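You operate a simulated robot arm through the tools that you are given. There is no shell and no other tool. Be economical: measure what you need, move in short steps, check, and stop when the job is done.

Carry out the task below with a simulated robot arm. There is one attempt and no reset: what you move stays moved.

## Task
Try the sleeve from the bench on both posts, green and red, then tray it.
Fine: open the clear cover and leave it open; green only is PASS, neither is REWORK, both is SCRAP; stand it in the tray; the sleeves on the shelf stay. Hand force only on the gauges. Drop and damage nothing, leave nothing switched on.

The check looks at the end state, three seconds after you hand in, the way a careful person would. Anything else that was tipped, shoved, dropped, spilled or broken makes it a failure. A push-on lid holds only when it is set on centred and level and pressed home; a screw cap is set on level and turned clockwise until tight.

## Robot
A 7-joint arm with a two-finger parallel gripper, fixed in place. Base frame: the origin is at the foot of the arm, x ahead of it, y to its left, z up; the work surface is at about z = 800. Lengths are in mm, angles in degrees, forces in N, time in s.
With the tool pointing down near the work surface it reaches from about 300 to 700 mm from the base axis. Its first joint turns from -66.0 to 66.0 degrees. Payload 1.57 kg.
The TCP is the grasp point between the finger pads, 30 mm short of the fingertips. In the tool frame z runs along the fingers and y along their closing line. Largest opening 110 mm; finger width 24, thickness 12; the body of the gripper, 48 by 112 mm, starts 78 mm behind the TCP.
Orientation is that of the tool frame in the base frame, as [roll, pitch, yaw] about the fixed x, y, z axes, in that order (R = Rz(yaw) Ry(pitch) Rx(roll)). With the fingers straight down and closing along the base's y, the tool's x points along the base's -x, its y along +y and its z along -z.

## Interface
- The arm moves only by the tool servo_tool. Its argument "series" is a list of rows, each an object (a shift or turn left out is 0, a gripper value left out holds the last) with "travel": the shift along the tool's x, y, z in units of 40 mm (1.0 is 40 mm), a list of three; "turn": the turn, a rotation vector about the tool's x, y, z in units of 5 degrees (1.0 is 5 degrees), a list of three; "hand": the gripper command, from -1 (fully open) to 1 (shut), values between in proportion. In form: [{"travel": [tx, ty, tz], "turn": [rx, ry, rz], "hand": hand}, ...]. A call has 1 to 8 rows; each row shifts and turns the commanded pose from where the row before left it, along the tool's axes as they then stand. A call with a number of a shift or a turn outside -1 to 1 is refused whole. Rows are played at 5 a second. More than 50 mm and 8.6 degrees between two rows, or a gripper value outside its range, and nothing of the call is played. Where a pose cannot be reached the arm comes as near as it can. A force on the tool above 90 N (or 10 N above the force at the start of the call, whichever is more), or a blocked arm, ends the call early, and 0.2 s more pass. The fingers move at their own pace (about 108 mm/s each) and stop on an object; they squeeze with about 33 N. The grip force told is the motor's: it shows also when the fingers shut on nothing. Time passes only in rows, and 0.2 s behind the last, so rows that do not move let the fingers close. It gives the time, the measured TCP pose, the force on the tool (base axes), the opening and the grip force at its end, in the units of the frame above (readings bear some noise).
- Cameras (640 x 400 px; columns grow to the right, rows downward): "scene" is fixed at [172.2, -404.5, 1365.6]; the picture's right is [0.68, -0.74, 0.00], its down [-0.58, -0.53, -0.62] and it looks along [0.46, 0.42, -0.78] (base axes); focal length 255 px, centre (320, 200). "wrist" rides on the gripper at [70, 16, -141] in the tool frame; the picture's right is [-0.23, 0.97, 0.00], its down [-0.86, -0.20, -0.48] and it looks along [-0.47, -0.11, 0.88] (tool axes); focal length 222 px, centre (320, 200). There is no depth. A picture from a camera that has moved, and an enlarged one, comes with that camera's place and axes in the base frame and with its lens. The place of the scene camera against the robot may be out by one fixed shift of up to 18 mm in any direction.
- grab_frame(camera): a new picture of that camera. No time passes.
- enlarge(camera, box): a new picture of the part [left, top, right, bottom] of that camera's present view, enlarged. No time passes.
- job_done(): hands the job in; it is judged then, once.

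Go step by step. Nothing tells you positions but the pictures and the camera data: compare them with the known pose of the tool, close in by small moves and look again before you grip or let go. The budget is 120 turns and 84 pictures, counting those below and the enlarged ones. Unless the task says otherwise, let go and move clear before handing in, and close with one line.

The tools are called after "Call:" by a JSON object that holds its "name" and its "arguments". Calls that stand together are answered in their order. servo_tool: Moves the arm, as the interface text tells. Its arguments: {"type":"object","properties":{"series":{"type":"array"}},"required":["series"]} The other tools are called the same way: grab_frame (camera) takes a picture; enlarge (camera, box) takes an enlarged picture of a part of a camera's view; job_done () hands the job in.

At the start:

```text
time_s: 0.0
ee_pos: [339.9, 65.9, 1102.8]
orientation: [-180.0, 0.0, 180.0]
wrist_force: [-0.1, 0.0, 0.3]
width: 109.9
grip_force: 0.0
```

scene: 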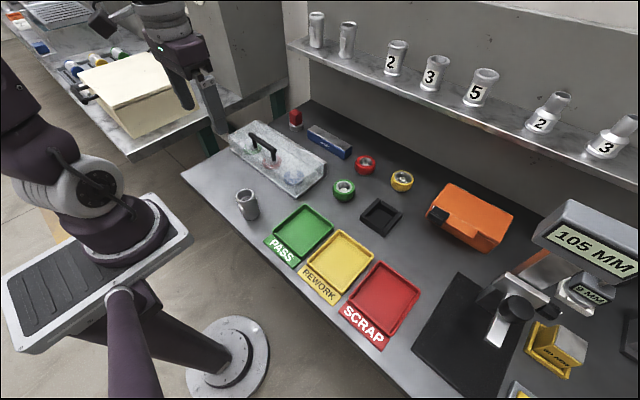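
wrist: 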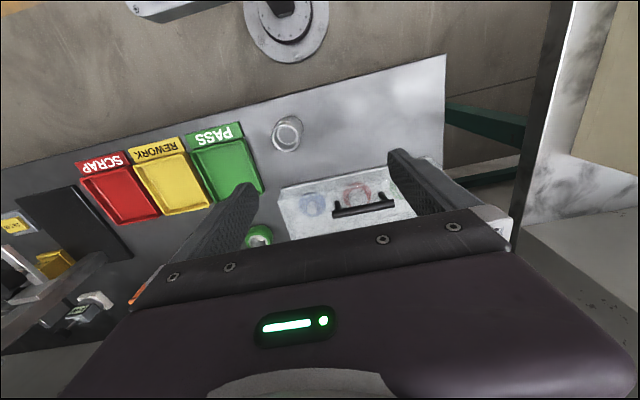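

I see a bench with a clear cover with black handle, a sleeve standing near it, and three trays. I'll look closer at the cover and sleeve first.

Call:
{"name": "enlarge", "arguments": {"camera": "scene", "box": [200, 90, 420, 228]}}

Call:
{"name": "enlarge", "arguments": {"camera": "wrist", "box": [180, 90, 460, 265]}}

```text
2.90 times, centred on (310, 159) of scene
camera zoom: at [172.2, -404.5, 1365.6], right [0.68, -0.74, 0.0], down [-0.58, -0.53, -0.62], along [0.46, 0.42, -0.78], focal length 739 px, centre (349, 319)
```

zoom: 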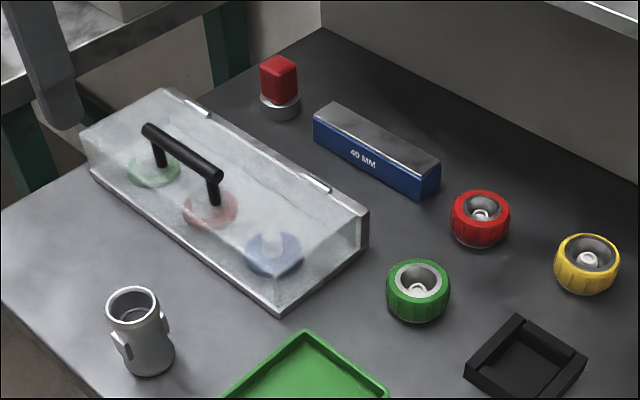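

```text
2.29 times, centred on (320, 178) of wrist
camera zoom: at [270.5, 81.0, 1244.8], right [0.23, 0.97, 0.0], down [0.86, -0.2, 0.48], along [0.47, -0.11, -0.88], focal length 508 px, centre (320, 251)
```

zoom: 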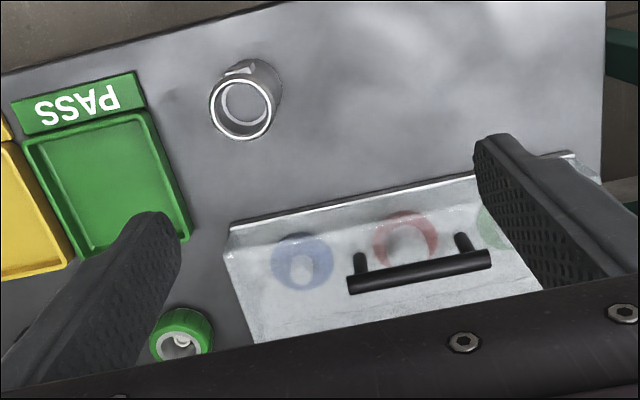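

The sleeve is at about (340, 8) and the posts sit near x≈500 under the cover, at y≈190 (green), 97 (red) and 3 (blue). I'll move forward for a better view of the cover and its hinges.

Call:
{"name": "servo_tool", "arguments": {"series": [{"travel": [-1, 0.5, 0]}, {"travel": [-1, 0.5, 0]}, {"travel": [-0.5, 0, 0]}, {}]}}

Call:
{"name": "grab_frame", "arguments": {"camera": "wrist"}}

Call:
{"name": "enlarge", "arguments": {"camera": "scene", "box": [220, 110, 340, 185]}}

```text
time_s: 1.0
ee_pos: [437.3, 106.3, 1104.4]
orientation: [-179.9, 0.0, -180.0]
wrist_force: [-0.2, 0.1, -0.8]
width: 110.1
grip_force: 0.1
```

```text
79 pictures are left
camera wrist: at [369.0, 120.8, 1245.9], right [0.23, 0.97, 0.0], down [0.86, -0.2, 0.48], along [0.47, -0.11, -0.88], focal length 222 px, centre (320, 200)
```

wrist: 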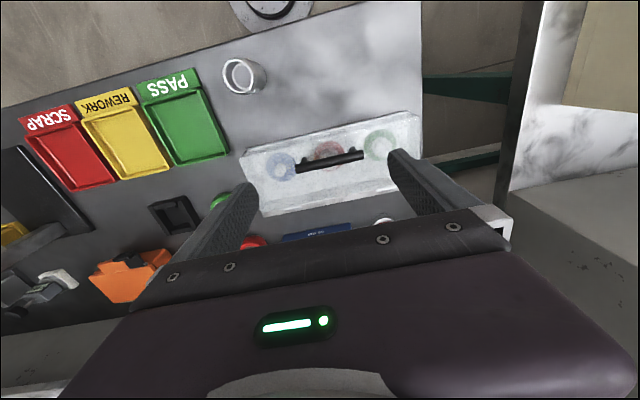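

```text
5.33 times, centred on (280, 148) of scene
camera zoom: at [172.2, -404.5, 1365.6], right [0.68, -0.74, 0.0], down [-0.58, -0.53, -0.62], along [0.46, 0.42, -0.78], focal length 1360 px, centre (533, 480)
```

zoom: 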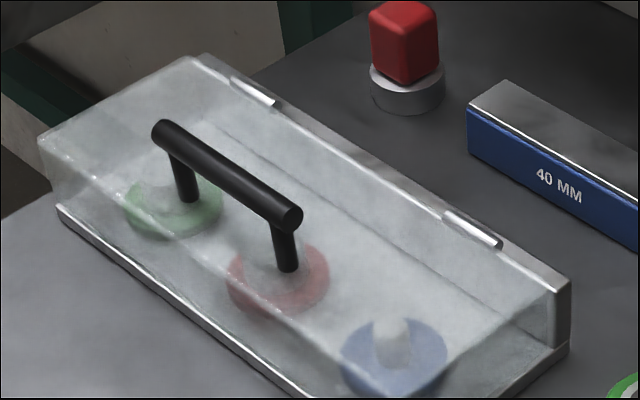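

The cover is hinged along the top of a metal back wall, and its handle stands on the top panel. I'll zoom in to measure the handle and hinges.

Call:
{"name": "enlarge", "arguments": {"camera": "wrist", "box": [220, 90, 440, 228]}}

```text
2.90 times, centred on (330, 159) of wrist
camera zoom: at [369.0, 120.8, 1245.9], right [0.23, 0.97, 0.0], down [0.86, -0.2, 0.48], along [0.47, -0.11, -0.88], focal length 644 px, centre (291, 319)
```

zoom: 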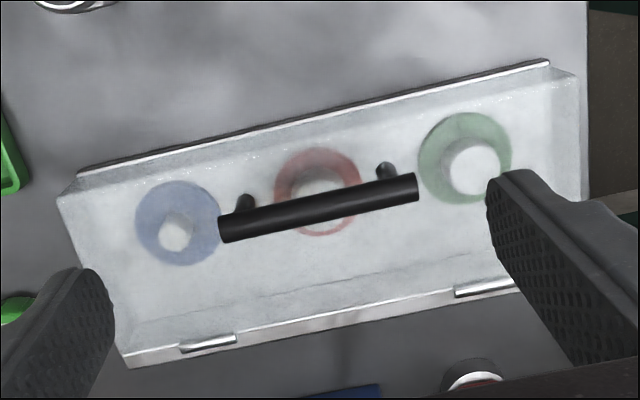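

Handle bar is at about (486, 109, 905), running along y, and the hinge axis is near x≈574, z≈872. I'll turn the tool 90° so the fingers close along x, above the bar.

Call:
{"name": "servo_tool", "arguments": {"series": [{"travel": [-0.61, 0, 0], "turn": [0, 0, -1]}, {"turn": [0, 0, -1]}, {"turn": [0, 0, -1]}, {"turn": [0, 0, -1]}, {"turn": [0, 0, -1]}, {"turn": [0, 0, -1]}, {"turn": [0, 0, -1]}, {"turn": [0, 0, -1]}]}}

Call:
{"name": "servo_tool", "arguments": {"series": [{"turn": [0, 0, -1]}, {"turn": [0, 0, -1]}, {"turn": [0, 0, -1]}, {"turn": [0, 0, -1]}, {"turn": [0, 0, -1]}, {"turn": [0, 0, -1]}, {"turn": [0, 0, -1]}, {"turn": [0, 0, -1]}]}}

Call:
{"name": "servo_tool", "arguments": {"series": [{"turn": [0, 0, -1]}, {"turn": [0, 0, -1]}, {}, {}]}}

Call:
{"name": "grab_frame", "arguments": {"camera": "wrist"}}

```text
time_s: 2.8
ee_pos: [464.4, 106.8, 1102.1]
orientation: [180.0, 0.0, -139.9]
wrist_force: [-0.1, -0.1, 0.1]
width: 109.9
grip_force: 0.0
```

```text
time_s: 4.6
ee_pos: [464.9, 106.9, 1104.3]
orientation: [-180.0, -0.1, -100.0]
wrist_force: [-1.2, 0.6, -0.1]
width: 110.2
grip_force: 0.1
```

```text
time_s: 5.6
ee_pos: [464.8, 106.7, 1102.7]
orientation: [-180.0, 0.1, -89.9]
wrist_force: [-1.0, 0.0, 0.3]
width: 110.2
grip_force: 0.1
```

```text
76 pictures are left
camera wrist: at [448.5, 35.5, 1244.9], right [-0.97, 0.23, 0.0], down [0.2, 0.86, 0.48], along [0.11, 0.47, -0.88], focal length 222 px, centre (320, 200)
```

wrist: 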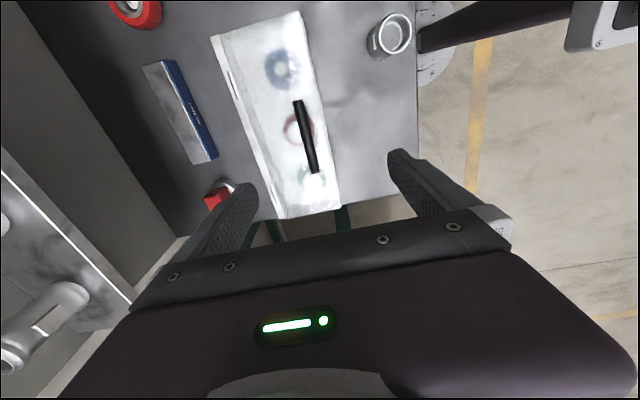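

Bar confirmed at x≈487, y from 55 to 164. I'll move above it and descend part way.

Call:
{"name": "servo_tool", "arguments": {"series": [{"travel": [0, -0.56, 0]}, {"travel": [0, 0, 1]}, {"travel": [0, 0, 1]}, {"travel": [0, 0, 1]}, {"travel": [0, 0, 0.6], "hand": -0.3}, {}, {}]}}

Call:
{"name": "grab_frame", "arguments": {"camera": "wrist"}}

Call:
{"name": "enlarge", "arguments": {"camera": "scene", "box": [200, 70, 360, 170]}}

```text
time_s: 7.2
ee_pos: [487.6, 107.9, 959.7]
orientation: [-180.0, 0.0, -90.0]
wrist_force: [0.5, -0.4, -0.6]
width: 71.7
grip_force: 0.0
```

```text
75 pictures are left
camera wrist: at [471.5, 36.0, 1101.2], right [-0.97, 0.23, 0.0], down [0.2, 0.86, 0.48], along [0.11, 0.47, -0.88], focal length 222 px, centre (320, 200)
```

wrist: 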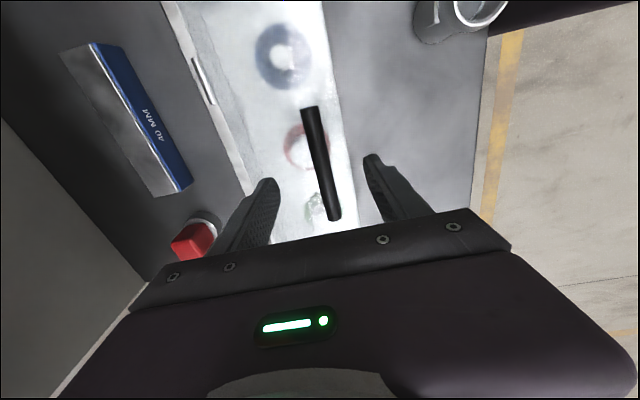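

```text
4.00 times, centred on (280, 120) of scene
camera zoom: at [172.2, -404.5, 1365.6], right [0.68, -0.74, 0.0], down [-0.58, -0.53, -0.62], along [0.46, 0.42, -0.78], focal length 1020 px, centre (480, 520)
```

zoom: 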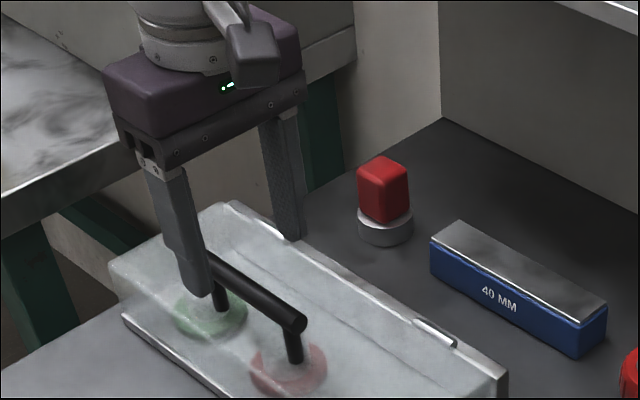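

The bar lies between the fingers at z≈905, as expected. I'll descend to z=914 and close on it.

Call:
{"name": "servo_tool", "arguments": {"series": [{"travel": [0, 0, 0.6]}, {"travel": [0, 0, 0.54]}, {"hand": 0.6}, {"hand": 1}, {}, {}]}}

```text
time_s: 8.6
ee_pos: [485.4, 106.3, 913.5]
orientation: [179.9, 0.0, -90.0]
wrist_force: [-7.4, -0.3, -0.4]
width: 15.1
grip_force: 30.9
```

Gripped (15 mm bar). I'll start lifting along the arc around the hinge and watch the forces.

Call:
{"name": "servo_tool", "arguments": {"series": [{"travel": [0, -0.0875, -0.184]}, {"travel": [0, -0.0875, -0.184]}, {"travel": [0, -0.12, -0.166]}, {"travel": [0, -0.12, -0.166]}, {}]}}

Call:
{"name": "grab_frame", "arguments": {"camera": "scene"}}

```text
time_s: 9.8
ee_pos: [502.6, 106.2, 942.8]
orientation: [-179.9, 0.0, -90.1]
wrist_force: [-0.3, -2.6, -2.1]
width: 15.1
grip_force: 30.9
```

```text
73 pictures are left
```

scene: 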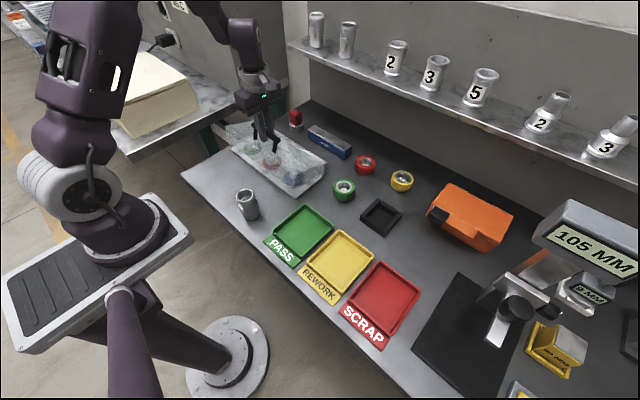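

Lid is rising with very little force. I'll continue along the arc.

Call:
{"name": "servo_tool", "arguments": {"series": [{"travel": [0, -0.146, -0.144]}, {"travel": [0, -0.146, -0.144]}, {"travel": [0, -0.169, -0.116]}, {"travel": [0, -0.169, -0.116]}, {"travel": [0, -0.186, -0.085]}, {"travel": [0, -0.186, -0.085]}, {}]}}

Call:
{"name": "enlarge", "arguments": {"camera": "scene", "box": [200, 60, 360, 220]}}

```text
time_s: 11.4
ee_pos: [543.1, 108.2, 968.2]
orientation: [-179.8, 0.0, -90.0]
wrist_force: [-1.2, -3.3, 0.8]
width: 15.3
grip_force: 30.5
```

```text
2.50 times, centred on (280, 140) of scene
camera zoom: at [172.2, -404.6, 1365.5], right [0.68, -0.74, 0.0], down [-0.58, -0.53, -0.62], along [0.46, 0.42, -0.78], focal length 638 px, centre (420, 350)
```

zoom: 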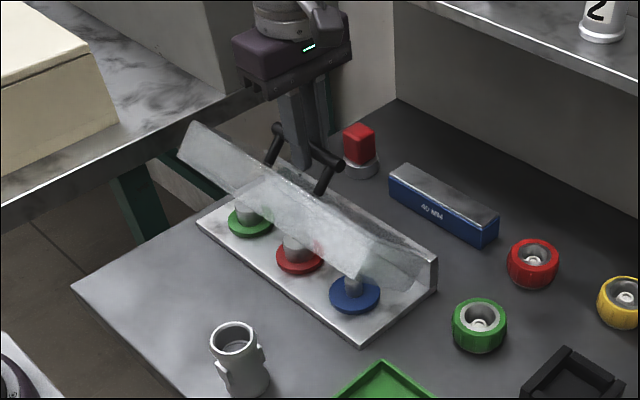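

Call:
{"name": "servo_tool", "arguments": {"series": [{"travel": [0, -0.199, -0.051]}, {"travel": [0, -0.199, -0.051]}, {"travel": [0, -0.204, -0.016]}, {"travel": [0, -0.204, -0.016]}, {"travel": [0, -0.204, 0.02]}, {"travel": [0, -0.204, 0.02]}, {}]}}

Call:
{"name": "enlarge", "arguments": {"camera": "scene", "box": [200, 60, 360, 220]}}

```text
time_s: 13.0
ee_pos: [591.7, 106.7, 973.1]
orientation: [-179.9, 0.1, -90.0]
wrist_force: [-0.7, 6.9, 0.8]
width: 15.8
grip_force: 30.9
```

```text
2.50 times, centred on (280, 140) of scene
camera zoom: at [172.2, -404.3, 1365.6], right [0.68, -0.74, 0.0], down [-0.58, -0.53, -0.62], along [0.46, 0.42, -0.78], focal length 638 px, centre (420, 350)
```

zoom: 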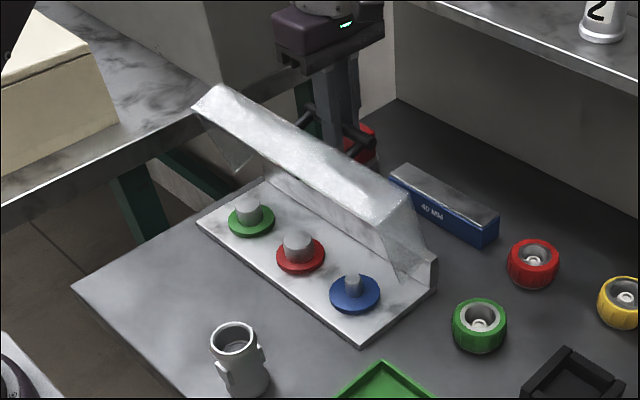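

Lid is at about 80° and the posts are exposed. I'll carry on past vertical, tilting the tool with the lid.

Call:
{"name": "servo_tool", "arguments": {"series": [{"travel": [0, -0.22, 0.04], "turn": [-1, 0, 0]}, {"travel": [0, -0.22, 0.04], "turn": [-1, 0, 0]}, {"travel": [0, -0.22, 0.04], "turn": [-1, 0, 0]}, {}]}}

Call:
{"name": "enlarge", "arguments": {"camera": "scene", "box": [200, 60, 360, 220]}}

```text
time_s: 14.0
ee_pos: [618.0, 106.9, 966.3]
orientation: [164.9, 0.0, -90.0]
wrist_force: [1.4, 6.7, -5.0]
width: 15.5
grip_force: 31.3
```

```text
2.50 times, centred on (280, 140) of scene
camera zoom: at [172.4, -404.3, 1365.6], right [0.68, -0.74, 0.0], down [-0.58, -0.53, -0.62], along [0.46, 0.42, -0.78], focal length 638 px, centre (420, 350)
```

zoom: 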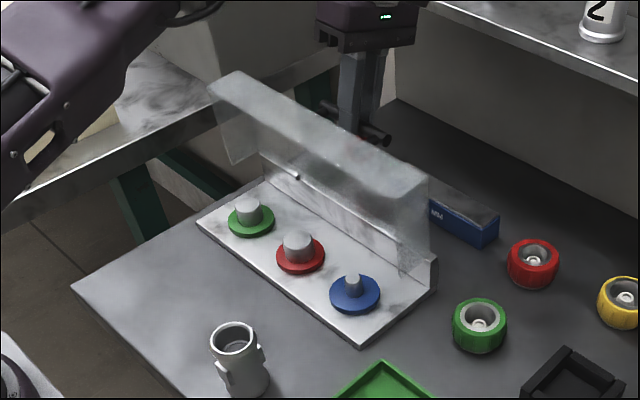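

Call:
{"name": "servo_tool", "arguments": {"series": [{"travel": [0, -0.22, 0.04], "turn": [-1, 0, 0]}, {"travel": [0, -0.22, 0.04], "turn": [-1, 0, 0]}, {"travel": [0, -0.22, 0.04], "turn": [-1, 0, 0]}, {}]}}

Call:
{"name": "enlarge", "arguments": {"camera": "scene", "box": [200, 60, 360, 220]}}

```text
time_s: 15.0
ee_pos: [589.2, 109.6, 968.8]
orientation: [158.0, -0.2, -88.7]
wrist_force: [0.9, -13.5, 21.8]
width: 15.8
grip_force: 31.3
out of reach, approached as far as the arm can: row 1, 2, 3
```

```text
2.50 times, centred on (280, 140) of scene
camera zoom: at [171.8, -404.9, 1365.5], right [0.68, -0.74, 0.0], down [-0.58, -0.53, -0.62], along [0.46, 0.42, -0.78], focal length 638 px, centre (420, 350)
```

zoom: 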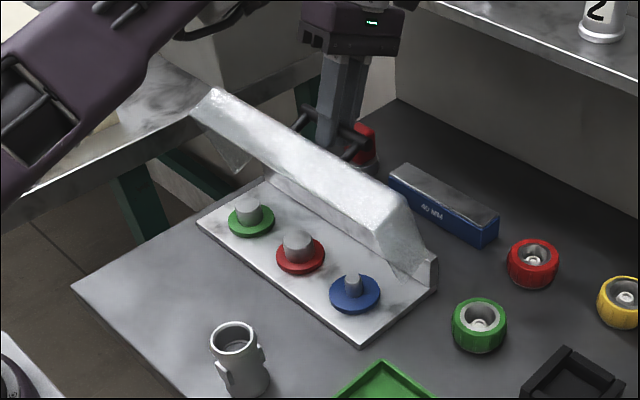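

The backward tilt is out of reach. I'll straighten the tool to vertical around the bar while holding it at this place.

Call:
{"name": "servo_tool", "arguments": {"series": [{"turn": [1, 0, 0]}]}}

```text
time_s: 15.4
ee_pos: [587.9, 110.3, 967.6]
orientation: [162.9, -0.3, -88.7]
wrist_force: [-3.6, -8.7, 6.1]
width: 15.8
grip_force: 31.4
```

Call:
{"name": "servo_tool", "arguments": {"series": [{"turn": [1, 0, 0.26]}, {"turn": [1, 0, 0]}, {"turn": [1, 0, 0]}, {"turn": [0.4, 0, 0]}, {}]}}

```text
time_s: 16.6
ee_pos: [588.4, 111.0, 969.2]
orientation: [-180.0, -0.4, -89.9]
wrist_force: [-4.1, 0.3, -16.2]
width: 15.4
grip_force: 31.1
```

Call:
{"name": "servo_tool", "arguments": {"series": [{"travel": [0, -0.23, 0]}, {"travel": [0, -0.23, 0.02]}, {"travel": [0, -0.18, 0.07]}, {"travel": [0, -0.18, 0.09]}, {}]}}

Call:
{"name": "enlarge", "arguments": {"camera": "scene", "box": [200, 60, 360, 220]}}

Call:
{"name": "grab_frame", "arguments": {"camera": "wrist"}}

```text
time_s: 17.8
ee_pos: [623.0, 111.5, 962.6]
orientation: [-179.9, -0.4, -89.9]
wrist_force: [-6.3, 3.8, -8.1]
width: 15.5
grip_force: 31.0
```

```text
2.50 times, centred on (280, 140) of scene
camera zoom: at [172.2, -404.4, 1365.6], right [0.68, -0.74, 0.0], down [-0.58, -0.53, -0.62], along [0.46, 0.42, -0.78], focal length 638 px, centre (420, 350)
```

zoom: 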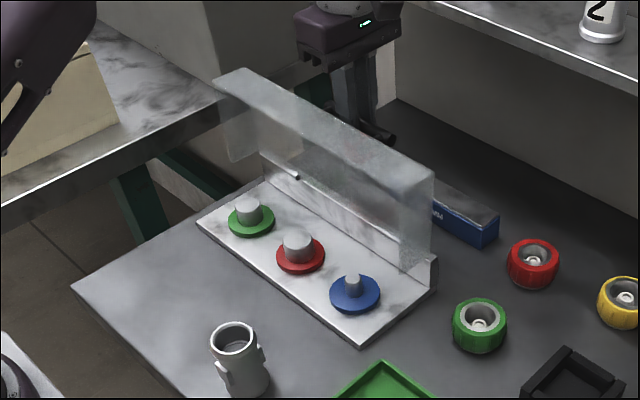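

```text
67 pictures are left
camera wrist: at [606.8, 40.7, 1104.1], right [-0.97, 0.23, 0.0], down [0.2, 0.86, 0.47], along [0.11, 0.46, -0.88], focal length 222 px, centre (320, 200)
```

wrist: 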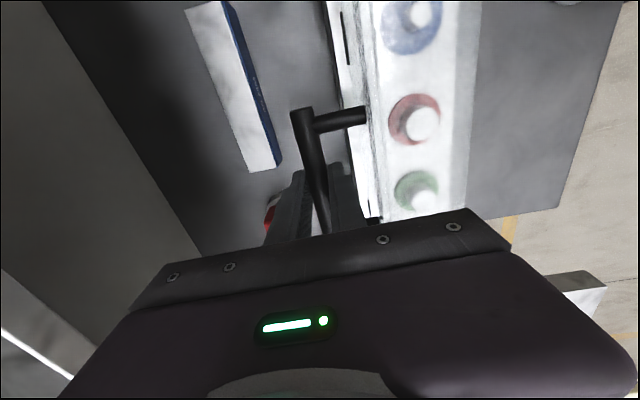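

The lid is at about 98–100°. I'll loosen slightly and push the bar further back with the near finger to reach its stop.

Call:
{"name": "servo_tool", "arguments": {"series": [{"hand": 0.58}, {}, {"travel": [0, -0.15, 0.08]}, {"travel": [0, -0.15, 0.1]}, {}]}}

Call:
{"name": "grab_frame", "arguments": {"camera": "wrist"}}

Call:
{"name": "enlarge", "arguments": {"camera": "scene", "box": [200, 60, 360, 220]}}

```text
time_s: 19.0
ee_pos: [633.5, 110.7, 953.4]
orientation: [-180.0, -0.5, -89.9]
wrist_force: [-0.7, -0.4, -1.0]
width: 24.7
grip_force: 0.7
```

```text
66 pictures are left
camera wrist: at [617.3, 40.2, 1095.5], right [-0.97, 0.23, 0.0], down [0.2, 0.86, 0.47], along [0.11, 0.46, -0.88], focal length 222 px, centre (320, 200)
```

wrist: 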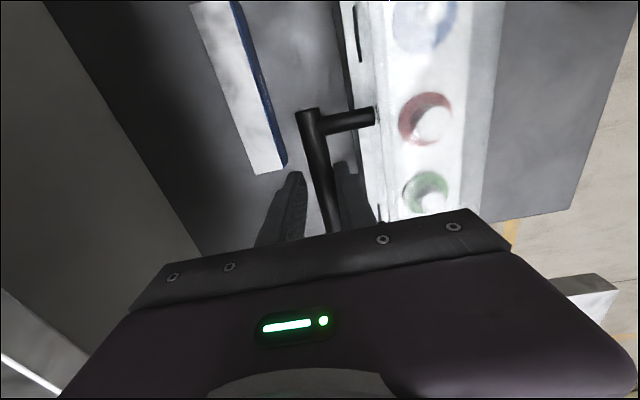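

```text
2.50 times, centred on (280, 140) of scene
camera zoom: at [172.2, -404.5, 1365.6], right [0.68, -0.74, 0.0], down [-0.58, -0.53, -0.62], along [0.46, 0.42, -0.78], focal length 638 px, centre (420, 350)
```

zoom: 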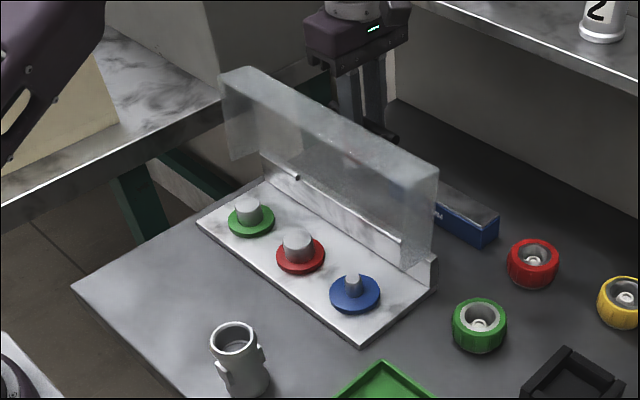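

Call:
{"name": "servo_tool", "arguments": {"series": [{"travel": [0, -0.12, 0.06]}, {"travel": [0, -0.12, 0.08]}, {}]}}

Call:
{"name": "grab_frame", "arguments": {"camera": "wrist"}}

```text
time_s: 19.8
ee_pos: [643.0, 109.9, 949.6]
orientation: [-180.0, -0.5, -89.9]
wrist_force: [-1.8, 0.2, -1.2]
width: 25.4
grip_force: 1.1
```

```text
64 pictures are left
camera wrist: at [626.8, 40.1, 1090.9], right [-0.97, 0.23, 0.0], down [0.2, 0.86, 0.47], along [0.11, 0.46, -0.88], focal length 222 px, centre (320, 200)
```

wrist: 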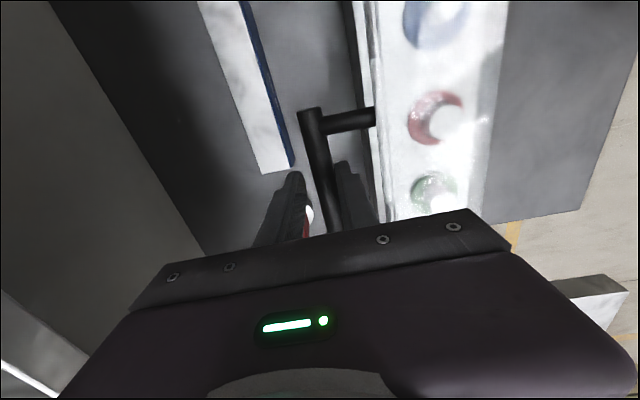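

The lid follows and is now past ~110°. I'll lift slowly out and check that it stays.

Call:
{"name": "servo_tool", "arguments": {"series": [{"travel": [0, -0.05, -0.3]}, {"travel": [0, -0.05, -0.3]}, {"travel": [0, 0, -0.3]}, {}]}}

Call:
{"name": "grab_frame", "arguments": {"camera": "wrist"}}

Call:
{"name": "enlarge", "arguments": {"camera": "scene", "box": [200, 60, 360, 220]}}

```text
time_s: 20.8
ee_pos: [647.1, 111.5, 984.1]
orientation: [-179.8, -0.5, -89.8]
wrist_force: [0.3, -0.5, -0.5]
width: 23.1
grip_force: 0.0
```

```text
63 pictures are left
camera wrist: at [631.0, 40.6, 1126.1], right [-0.97, 0.22, 0.0], down [0.2, 0.86, 0.47], along [0.11, 0.46, -0.88], focal length 222 px, centre (320, 200)
```

wrist: 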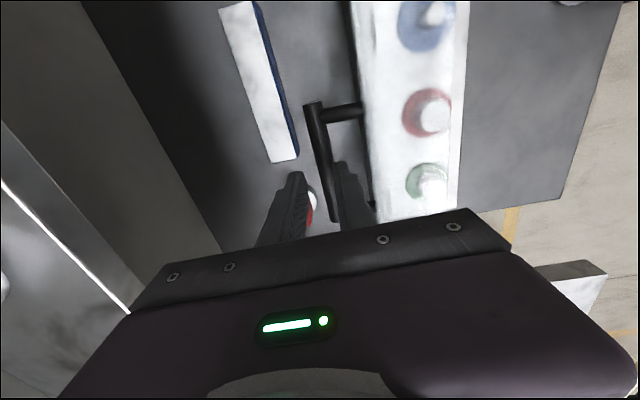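

```text
2.50 times, centred on (280, 140) of scene
camera zoom: at [172.2, -404.5, 1365.6], right [0.68, -0.74, 0.0], down [-0.58, -0.53, -0.62], along [0.46, 0.42, -0.78], focal length 638 px, centre (420, 350)
```

zoom: 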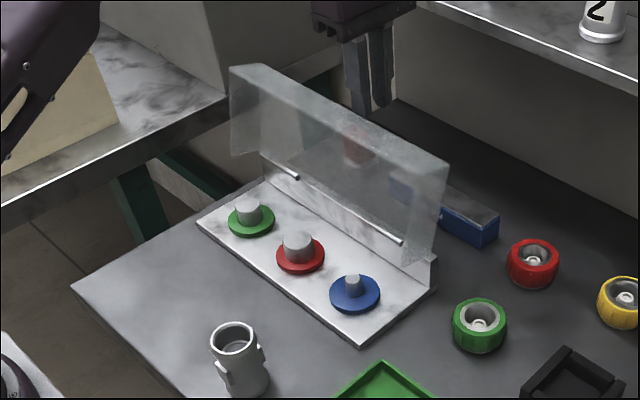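

The cover stays open by itself. I'll rise clear, retreat, and look closely at the sleeve and posts.

Call:
{"name": "servo_tool", "arguments": {"series": [{"travel": [0, 0, -1]}, {"travel": [0, 0, -1]}, {"travel": [0, 0, -1]}, {"travel": [0, 1, 0]}, {"travel": [0, 1, 0]}, {"travel": [0, 1, 0]}, {"travel": [0, 1, 0]}, {"travel": [0.5, 1, 0]}]}}

Call:
{"name": "enlarge", "arguments": {"camera": "scene", "box": [210, 140, 310, 228]}}

Call:
{"name": "grab_frame", "arguments": {"camera": "wrist"}}

```text
time_s: 22.6
ee_pos: [446.0, 91.3, 1105.8]
orientation: [-179.9, -0.4, -90.0]
wrist_force: [0.3, 0.0, -0.6]
width: 23.2
grip_force: 0.1
out of reach, approached as far as the arm can: row 3
```

```text
4.55 times, centred on (260, 184) of scene
camera zoom: at [172.2, -404.5, 1365.6], right [0.68, -0.74, 0.0], down [-0.58, -0.53, -0.62], along [0.46, 0.42, -0.78], focal length 1159 px, centre (593, 273)
```

zoom: 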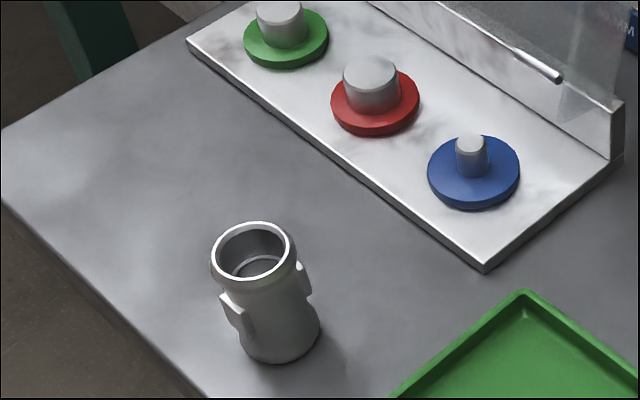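

```text
60 pictures are left
camera wrist: at [429.9, 21.2, 1247.6], right [-0.97, 0.23, 0.0], down [0.2, 0.86, 0.47], along [0.11, 0.46, -0.88], focal length 222 px, centre (320, 200)
```

wrist: 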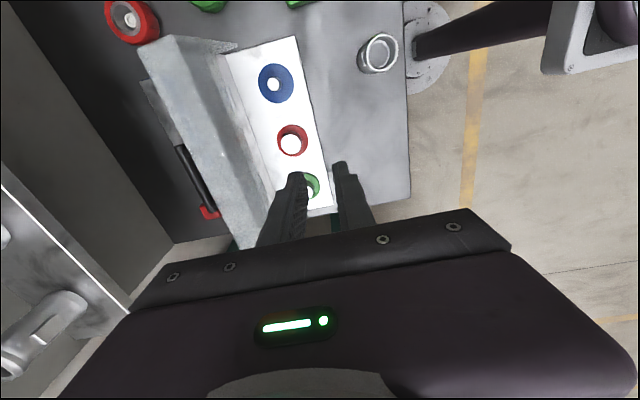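

The sleeve has two opposed lugs roughly along x (≈-17°), so fingers closing near y suit it. I'll go above it and turn the tool back.

Call:
{"name": "servo_tool", "arguments": {"series": [{"travel": [0.7, 0.88, 0], "turn": [0, 0, 1]}, {"travel": [0.75, 0.82, 0], "turn": [0, 0, 1]}, {"travel": [0.85, 0.75, 0], "turn": [0, 0, 1]}, {"turn": [0, 0, 1], "hand": -1}, {"turn": [0, 0, 1]}, {"turn": [0, 0, 1]}, {"turn": [0, 0, 1]}, {"turn": [0, 0, 1]}]}}

Call:
{"name": "servo_tool", "arguments": {"series": [{"turn": [0, 0, 1]}, {"turn": [0, 0, 1]}, {"turn": [0, 0, 1]}, {"turn": [0, 0, 1]}, {"turn": [0, 0, 1]}, {"turn": [0, 0, 1]}, {"turn": [0, 0, 1]}, {"turn": [0, 0, 1]}]}}

Call:
{"name": "servo_tool", "arguments": {"series": [{"turn": [0, 0, 1]}, {"turn": [0, 0, 1]}, {}]}}

Call:
{"name": "grab_frame", "arguments": {"camera": "wrist"}}

```text
time_s: 24.4
ee_pos: [341.7, 9.0, 1105.1]
orientation: [-179.7, -0.2, -130.0]
wrist_force: [0.0, 0.2, -0.4]
width: 109.9
grip_force: 0.2
```

```text
time_s: 26.2
ee_pos: [341.2, 6.8, 1105.3]
orientation: [-179.4, 0.0, -170.0]
wrist_force: [-0.1, -0.4, -0.1]
width: 110.1
grip_force: 0.1
```

```text
time_s: 27.0
ee_pos: [341.9, 7.5, 1105.2]
orientation: [-179.5, -0.1, -179.9]
wrist_force: [0.2, -0.6, 0.6]
width: 109.9
grip_force: 0.1
```

```text
59 pictures are left
camera wrist: at [272.4, 23.2, 1246.7], right [0.23, 0.97, -0.01], down [0.85, -0.19, 0.48], along [0.47, -0.12, -0.88], focal length 222 px, centre (320, 200)
```

wrist: 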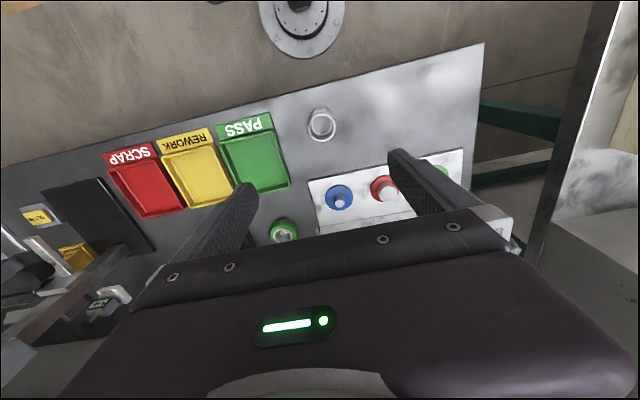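

Call:
{"name": "enlarge", "arguments": {"camera": "wrist", "box": [280, 90, 360, 150]}}

Call:
{"name": "enlarge", "arguments": {"camera": "wrist", "box": [300, 140, 480, 240]}}

```text
6.67 times, centred on (320, 120) of wrist
camera zoom: at [272.4, 23.2, 1246.7], right [0.23, 0.97, -0.01], down [0.85, -0.19, 0.48], along [0.47, -0.12, -0.88], focal length 1481 px, centre (320, 733)
```

zoom: 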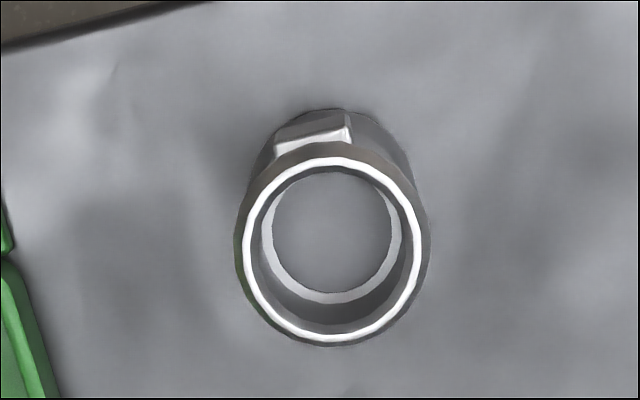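

```text
3.56 times, centred on (390, 190) of wrist
camera zoom: at [272.4, 23.2, 1246.7], right [0.23, 0.97, -0.01], down [0.85, -0.19, 0.48], along [0.47, -0.12, -0.88], focal length 790 px, centre (71, 236)
```

zoom: 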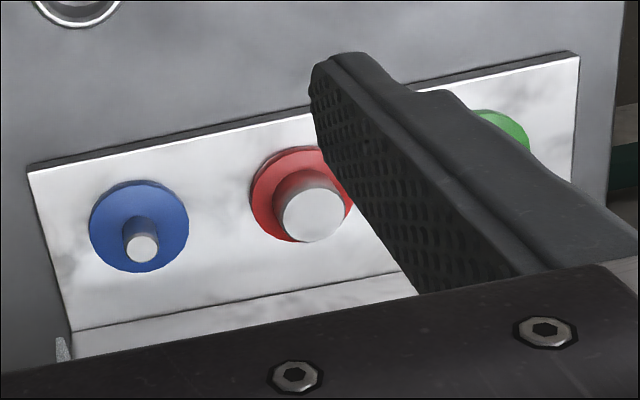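

Sleeve centre ≈(343, 5), top around z≈868, Ø≈46; lugs face ±x, so I'll grip along y. Descending part way and checking.

Call:
{"name": "servo_tool", "arguments": {"series": [{"turn": [-0.1, 0, 0], "travel": [0, -0.05, 0]}, {"travel": [0, 0, 1]}, {"travel": [0, 0, 1]}, {"travel": [0, 0, 1]}, {"travel": [0, 0, 0.75]}, {}]}}

Call:
{"name": "grab_frame", "arguments": {"camera": "wrist"}}

Call:
{"name": "enlarge", "arguments": {"camera": "scene", "box": [180, 120, 310, 228]}}

```text
time_s: 28.4
ee_pos: [337.0, 6.9, 952.6]
orientation: [-180.0, 0.0, -179.9]
wrist_force: [-0.3, -0.7, 1.2]
width: 110.0
grip_force: 0.0
```

```text
56 pictures are left
camera wrist: at [267.8, 20.8, 1093.6], right [0.22, 0.97, 0.0], down [0.86, -0.2, 0.48], along [0.47, -0.11, -0.88], focal length 222 px, centre (320, 200)
```

wrist: 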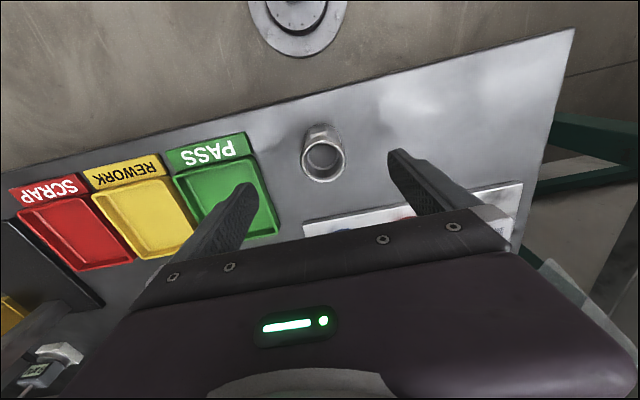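

```text
3.70 times, centred on (245, 174) of scene
camera zoom: at [172.2, -404.5, 1365.6], right [0.68, -0.74, 0.0], down [-0.58, -0.53, -0.62], along [0.46, 0.42, -0.78], focal length 945 px, centre (598, 296)
```

zoom: 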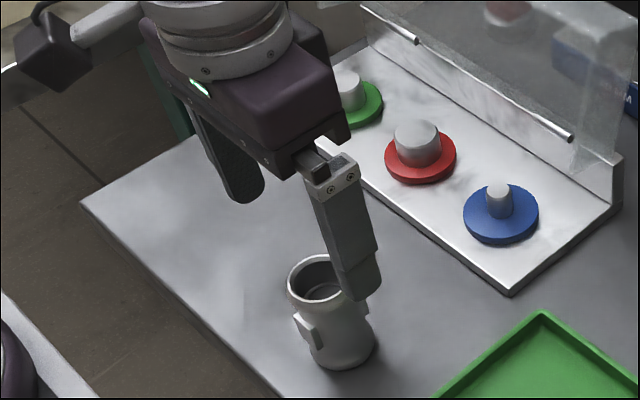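

Call:
{"name": "enlarge", "arguments": {"camera": "wrist", "box": [280, 110, 360, 190]}}

```text
5.00 times, centred on (320, 150) of wrist
camera zoom: at [267.8, 20.8, 1093.6], right [0.22, 0.97, 0.0], down [0.86, -0.2, 0.48], along [0.47, -0.11, -0.88], focal length 1111 px, centre (320, 450)
```

zoom: 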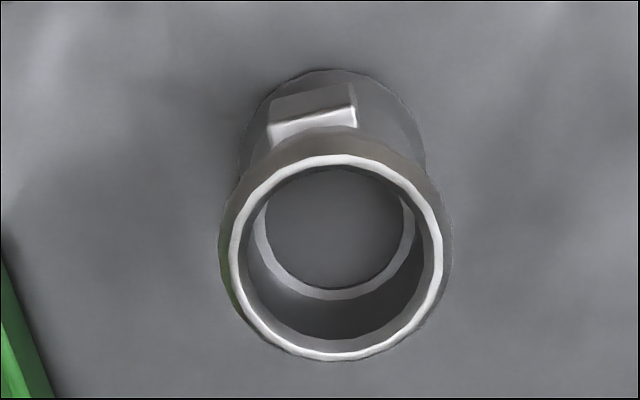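

Sleeve refined: centre (343.2, 6), top z=870. I'll centre, descend to z≈842 and close.

Call:
{"name": "servo_tool", "arguments": {"series": [{"travel": [-0.155, -0.02, 0.3]}, {"travel": [0, 0, 0.8]}, {"travel": [0, 0, 0.8]}, {"travel": [0, 0, 0.8]}, {}]}}

Call:
{"name": "grab_frame", "arguments": {"camera": "wrist"}}

```text
time_s: 29.6
ee_pos: [344.5, 4.5, 844.6]
orientation: [-180.0, 0.1, -179.9]
wrist_force: [0.4, -0.4, -0.2]
width: 110.3
grip_force: 0.2
```

```text
53 pictures are left
camera wrist: at [275.2, 19.4, 986.8], right [0.23, 0.97, 0.0], down [0.86, -0.2, 0.48], along [0.47, -0.11, -0.88], focal length 222 px, centre (320, 200)
```

wrist: 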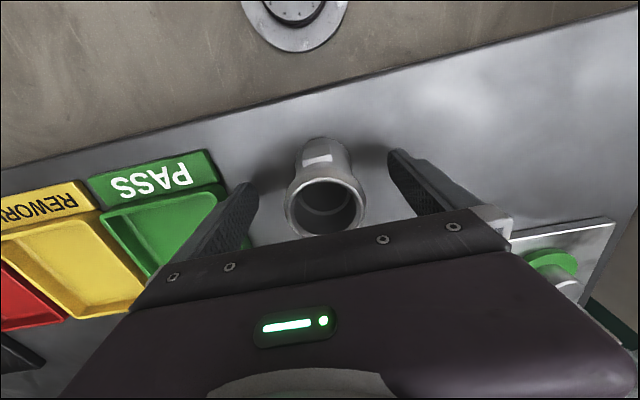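

Call:
{"name": "servo_tool", "arguments": {"series": [{"travel": [0, 0.03, 0], "hand": -0.1}, {}, {"hand": 0.3}, {"hand": 1}, {}, {}]}}

Call:
{"name": "grab_frame", "arguments": {"camera": "wrist"}}

```text
time_s: 31.0
ee_pos: [346.1, 6.5, 846.3]
orientation: [179.9, 0.0, -179.9]
wrist_force: [0.8, 0.1, -0.9]
width: 51.7
grip_force: 33.2
```

```text
52 pictures are left
camera wrist: at [276.6, 20.6, 987.9], right [0.23, 0.97, 0.0], down [0.86, -0.2, 0.48], along [0.47, -0.11, -0.88], focal length 222 px, centre (320, 200)
```

wrist: 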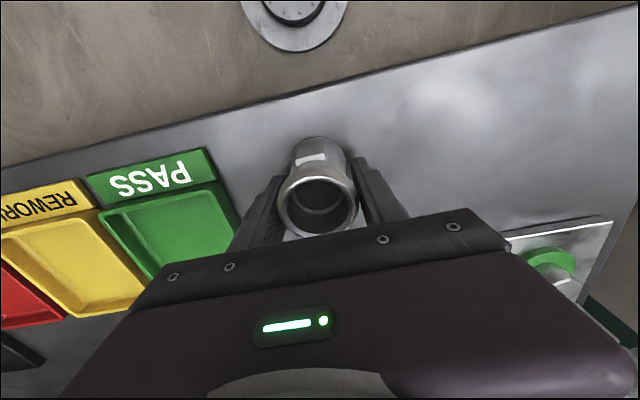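

Gripped at 51.7 mm (the collar or lugs). I'll lift a little and check it hangs level.

Call:
{"name": "servo_tool", "arguments": {"series": [{"travel": [0, 0, -0.3]}, {"travel": [0, 0, -0.7]}, {"travel": [0, 0, -1]}, {}]}}

Call:
{"name": "enlarge", "arguments": {"camera": "scene", "box": [180, 100, 310, 208]}}

Call:
{"name": "enlarge", "arguments": {"camera": "wrist", "box": [240, 110, 420, 250]}}

```text
time_s: 32.0
ee_pos: [346.5, 4.8, 928.0]
orientation: [179.9, 0.0, -179.9]
wrist_force: [0.4, 0.3, -3.3]
width: 51.8
grip_force: 33.3
```

```text
3.70 times, centred on (245, 154) of scene
camera zoom: at [172.2, -404.5, 1365.6], right [0.68, -0.74, 0.0], down [-0.58, -0.53, -0.62], along [0.46, 0.42, -0.78], focal length 945 px, centre (598, 370)
```

zoom: 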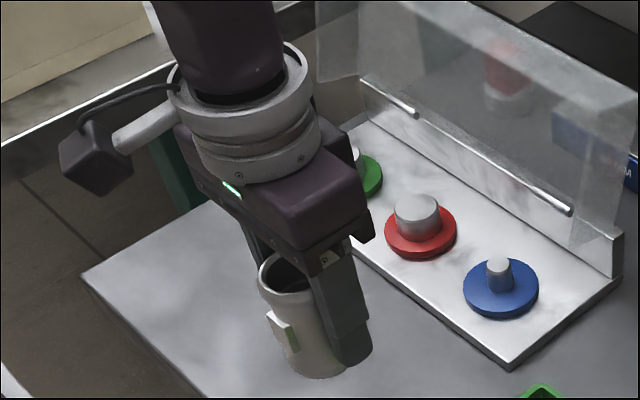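

```text
2.86 times, centred on (330, 180) of wrist
camera zoom: at [277.7, 19.0, 1069.6], right [0.23, 0.97, 0.0], down [0.86, -0.2, 0.48], along [0.47, -0.11, -0.88], focal length 635 px, centre (291, 257)
```

zoom: 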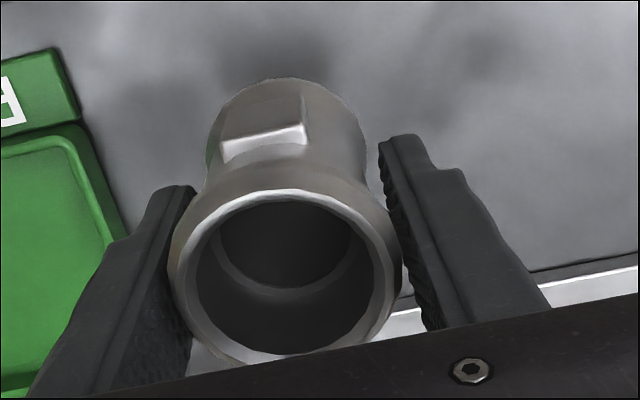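

The sleeve hangs level, its axis ≈3.5 mm toward the base from the TCP and its bottom 46 mm below it. I'll carry it near the green post (≈507, 206), stopping beside it to measure.

Call:
{"name": "servo_tool", "arguments": {"series": [{"travel": [0, 0, -0.8]}, {"travel": [-0.8, 0.78, 0]}, {"travel": [-0.8, 0.78, 0]}, {"travel": [-0.8, 0.78, 0]}, {"travel": [-0.8, 0.78, 0]}, {"travel": [-0.9, 0.76, 0]}, {}, {}]}}

Call:
{"name": "grab_frame", "arguments": {"camera": "wrist"}}

Call:
{"name": "enlarge", "arguments": {"camera": "scene", "box": [200, 80, 340, 196]}}

```text
time_s: 33.8
ee_pos: [513.2, 162.8, 958.3]
orientation: [179.9, 0.1, -179.9]
wrist_force: [0.1, 0.3, -3.7]
width: 51.6
grip_force: 33.1
```

```text
49 pictures are left
camera wrist: at [443.5, 176.7, 1099.5], right [0.23, 0.97, 0.0], down [0.86, -0.2, 0.48], along [0.47, -0.11, -0.88], focal length 222 px, centre (320, 200)
```

wrist: 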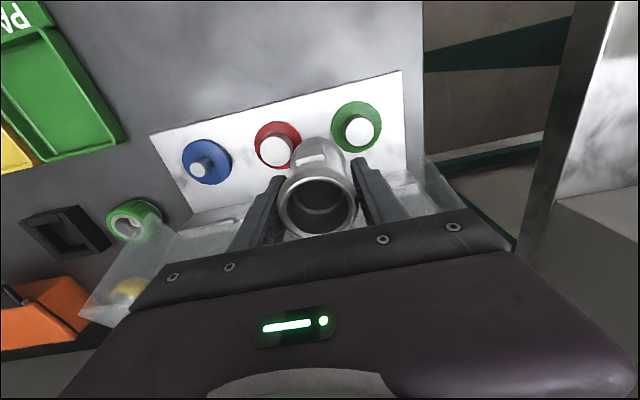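

```text
3.45 times, centred on (270, 138) of scene
camera zoom: at [172.3, -404.4, 1365.6], right [0.68, -0.74, 0.0], down [-0.58, -0.53, -0.62], along [0.46, 0.42, -0.78], focal length 879 px, centre (492, 414)
```

zoom: 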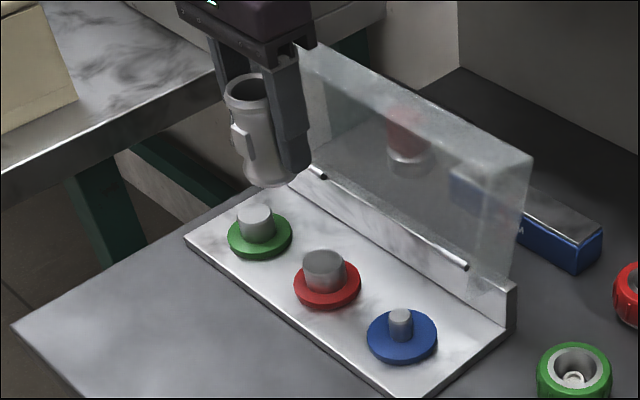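

Call:
{"name": "enlarge", "arguments": {"camera": "wrist", "box": [240, 90, 400, 190]}}

```text
4.00 times, centred on (320, 140) of wrist
camera zoom: at [443.5, 176.7, 1099.5], right [0.23, 0.97, 0.0], down [0.86, -0.2, 0.48], along [0.47, -0.11, -0.88], focal length 888 px, centre (320, 440)
```

zoom: 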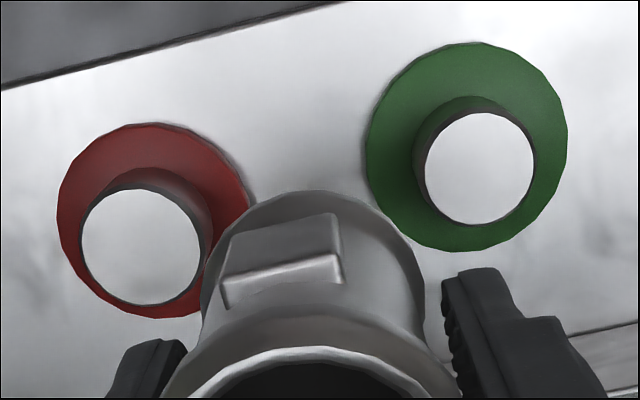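

Green post: (505, 208), top z≈845, Ø≈30; red: (504.6, 108), Ø≈34.6. I'll move the sleeve above the green post to about 12 mm over it.

Call:
{"name": "servo_tool", "arguments": {"series": [{"travel": [0.125, 0.6, 0]}, {"travel": [0, 0.6, 0]}, {"travel": [0, 0, 0.6]}, {"travel": [0, 0, 0.7]}, {}, {}]}}

Call:
{"name": "enlarge", "arguments": {"camera": "scene", "box": [220, 90, 300, 170]}}

Call:
{"name": "enlarge", "arguments": {"camera": "wrist", "box": [220, 70, 420, 250]}}

```text
time_s: 35.2
ee_pos: [508.9, 212.6, 907.5]
orientation: [180.0, 0.0, -179.9]
wrist_force: [-0.1, -0.9, -4.3]
width: 51.6
grip_force: 32.5
```

```text
5.00 times, centred on (260, 130) of scene
camera zoom: at [172.3, -404.4, 1365.6], right [0.68, -0.74, 0.0], down [-0.58, -0.53, -0.62], along [0.46, 0.42, -0.78], focal length 1275 px, centre (620, 550)
```

zoom: 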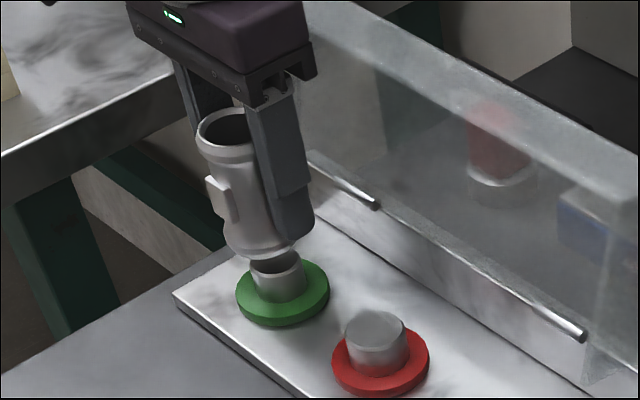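

```text
2.22 times, centred on (320, 160) of wrist
camera zoom: at [439.7, 226.4, 1048.0], right [0.23, 0.97, 0.0], down [0.86, -0.2, 0.48], along [0.47, -0.11, -0.88], focal length 494 px, centre (320, 289)
```

zoom: 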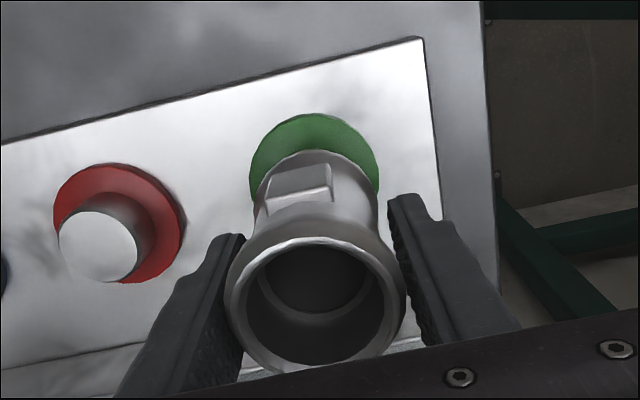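

Call:
{"name": "enlarge", "arguments": {"camera": "scene", "box": [255, 108, 295, 160]}}

```text
7.69 times, centred on (275, 134) of scene
camera zoom: at [172.3, -404.4, 1365.6], right [0.68, -0.74, 0.0], down [-0.58, -0.53, -0.62], along [0.46, 0.42, -0.78], focal length 1962 px, centre (666, 708)
```

zoom: 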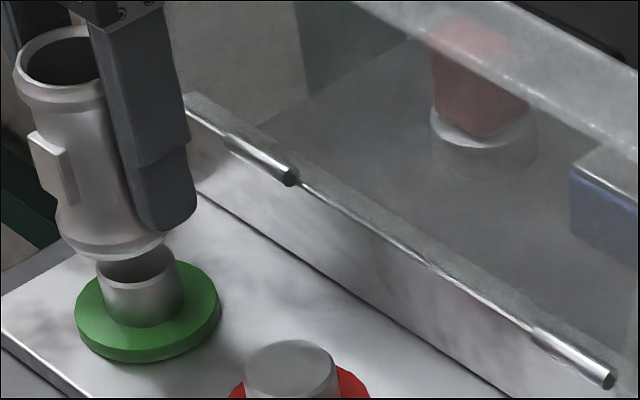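

Call:
{"name": "enlarge", "arguments": {"camera": "wrist", "box": [280, 110, 360, 190]}}

```text
5.00 times, centred on (320, 150) of wrist
camera zoom: at [439.7, 226.4, 1048.0], right [0.23, 0.97, 0.0], down [0.86, -0.2, 0.48], along [0.47, -0.11, -0.88], focal length 1111 px, centre (320, 450)
```

zoom: 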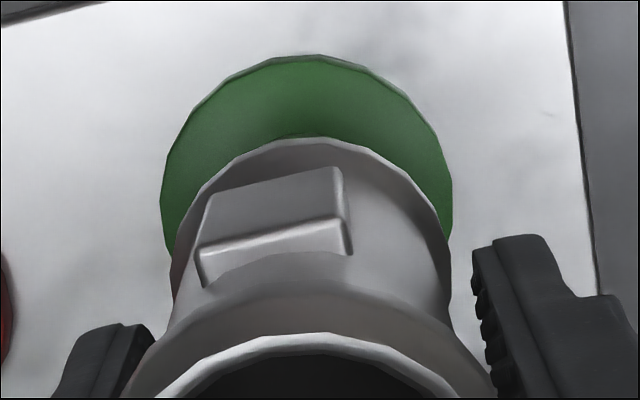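

Sleeve bottom vs post offset is about (+0.5, +2) mm. I'll correct and descend carefully, watching the force.

Call:
{"name": "servo_tool", "arguments": {"series": [{"travel": [0.0125, -0.055, 0]}, {"travel": [0, 0, 0.15]}, {"travel": [0, 0, 0.15]}, {}]}}

Call:
{"name": "servo_tool", "arguments": {"series": [{"travel": [0, 0, 0.06]}, {"travel": [0, 0, 0.04]}, {}]}}

```text
time_s: 36.2
ee_pos: [506.4, 208.3, 894.3]
orientation: [-180.0, 0.1, -180.0]
wrist_force: [-0.1, 0.3, -4.2]
width: 51.7
grip_force: 33.4
```

```text
time_s: 37.0
ee_pos: [506.4, 208.3, 891.1]
orientation: [-180.0, 0.1, -179.8]
wrist_force: [-1.0, -0.4, -3.9]
width: 51.5
grip_force: 33.6
```

Call:
{"name": "servo_tool", "arguments": {"series": [{"travel": [0, 0, 0.04]}, {"travel": [0, 0, 0.04]}, {}]}}

Call:
{"name": "servo_tool", "arguments": {"series": [{"travel": [0, 0, 0.04]}, {"travel": [0, 0, 0.04]}, {}]}}

```text
time_s: 37.8
ee_pos: [505.9, 206.9, 887.9]
orientation: [-180.0, 0.1, -180.0]
wrist_force: [1.0, 0.5, -3.8]
width: 51.4
grip_force: 33.4
```

```text
time_s: 38.6
ee_pos: [508.0, 208.5, 884.7]
orientation: [179.9, 0.2, -179.9]
wrist_force: [9.2, 4.5, 8.0]
width: 51.4
grip_force: 33.3
```

Contact on the lead-in, with the post pushing the sleeve +x and some +y. I'll shift that way slightly to relax the side force.

Call:
{"name": "servo_tool", "arguments": {"series": [{"travel": [-0.03, 0.015, 0]}, {"travel": [-0.02, 0.01, 0]}, {}]}}

```text
time_s: 39.4
ee_pos: [506.8, 209.1, 884.8]
orientation: [179.9, 0.0, -179.9]
wrist_force: [4.0, 6.5, 3.3]
width: 51.6
grip_force: 33.4
```

Call:
{"name": "servo_tool", "arguments": {"series": [{"travel": [-0.02, 0.025, 0]}, {"travel": [0, 0.02, 0]}, {}]}}

```text
time_s: 40.2
ee_pos: [508.6, 212.5, 885.6]
orientation: [-180.0, 0.0, -179.9]
wrist_force: [0.1, 0.6, -3.4]
width: 51.5
grip_force: 32.8
```

Force is back to just the sleeve's weight. Continuing down in small steps.

Call:
{"name": "servo_tool", "arguments": {"series": [{"travel": [0, 0, 0.04]}, {"travel": [0, 0, 0.04]}, {}]}}

Call:
{"name": "servo_tool", "arguments": {"series": [{"travel": [0, 0, 0.04]}, {}]}}

```text
time_s: 41.0
ee_pos: [509.8, 210.9, 882.2]
orientation: [-180.0, 0.0, -179.9]
wrist_force: [0.0, 0.5, -3.3]
width: 51.7
grip_force: 33.1
```

```text
time_s: 41.6
ee_pos: [508.0, 211.7, 880.6]
orientation: [-180.0, 0.0, -179.8]
wrist_force: [-0.3, -0.3, -3.3]
width: 51.5
grip_force: 33.2
```

It is sliding onto the green post freely. I'll continue toward the flange.

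Call:
{"name": "servo_tool", "arguments": {"series": [{"travel": [0, 0, 0.06]}, {"travel": [0, 0, 0.06]}, {}]}}

Call:
{"name": "servo_tool", "arguments": {"series": [{"travel": [0, 0, 0.06]}, {"travel": [0, 0, 0.06]}, {}]}}

Call:
{"name": "enlarge", "arguments": {"camera": "scene", "box": [230, 100, 300, 165]}}

```text
time_s: 42.4
ee_pos: [508.4, 210.4, 875.6]
orientation: [180.0, 0.0, -179.9]
wrist_force: [0.7, 0.1, -4.1]
width: 51.6
grip_force: 33.4
```

```text
time_s: 43.2
ee_pos: [507.6, 211.0, 870.2]
orientation: [179.9, 0.1, -179.9]
wrist_force: [-0.5, 0.7, -4.7]
width: 51.5
grip_force: 33.2
```

```text
6.15 times, centred on (265, 132) of scene
camera zoom: at [172.3, -404.4, 1365.6], right [0.68, -0.74, 0.0], down [-0.58, -0.53, -0.62], along [0.46, 0.42, -0.78], focal length 1569 px, centre (658, 615)
```

zoom: 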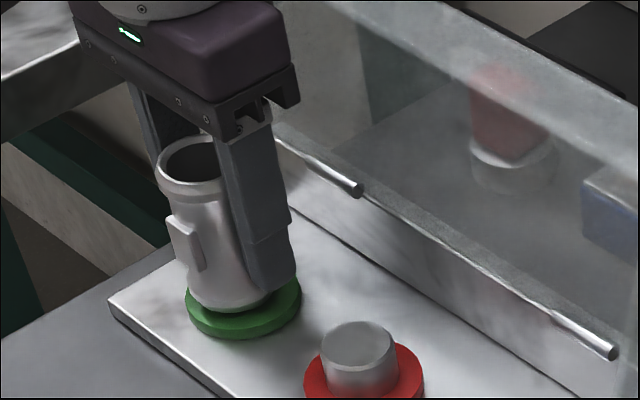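

Green clearly accepts the sleeve. I'll go the last millimetres to seat it with light force.

Call:
{"name": "servo_tool", "arguments": {"series": [{"travel": [0, 0, 0.06]}, {"travel": [0, 0, 0.06]}, {}]}}

Call:
{"name": "servo_tool", "arguments": {"series": [{"travel": [0, 0, 0.04]}, {"travel": [0, 0, 0.03]}, {}]}}

```text
time_s: 44.0
ee_pos: [509.0, 210.6, 866.4]
orientation: [179.9, 0.1, -179.9]
wrist_force: [-7.0, -0.2, 21.9]
width: 51.5
grip_force: 33.4
```

```text
time_s: 44.8
ee_pos: [510.4, 210.5, 863.7]
orientation: [179.9, 0.2, -179.8]
wrist_force: [-1.0, 3.6, 23.6]
width: 51.8
grip_force: 33.0
```

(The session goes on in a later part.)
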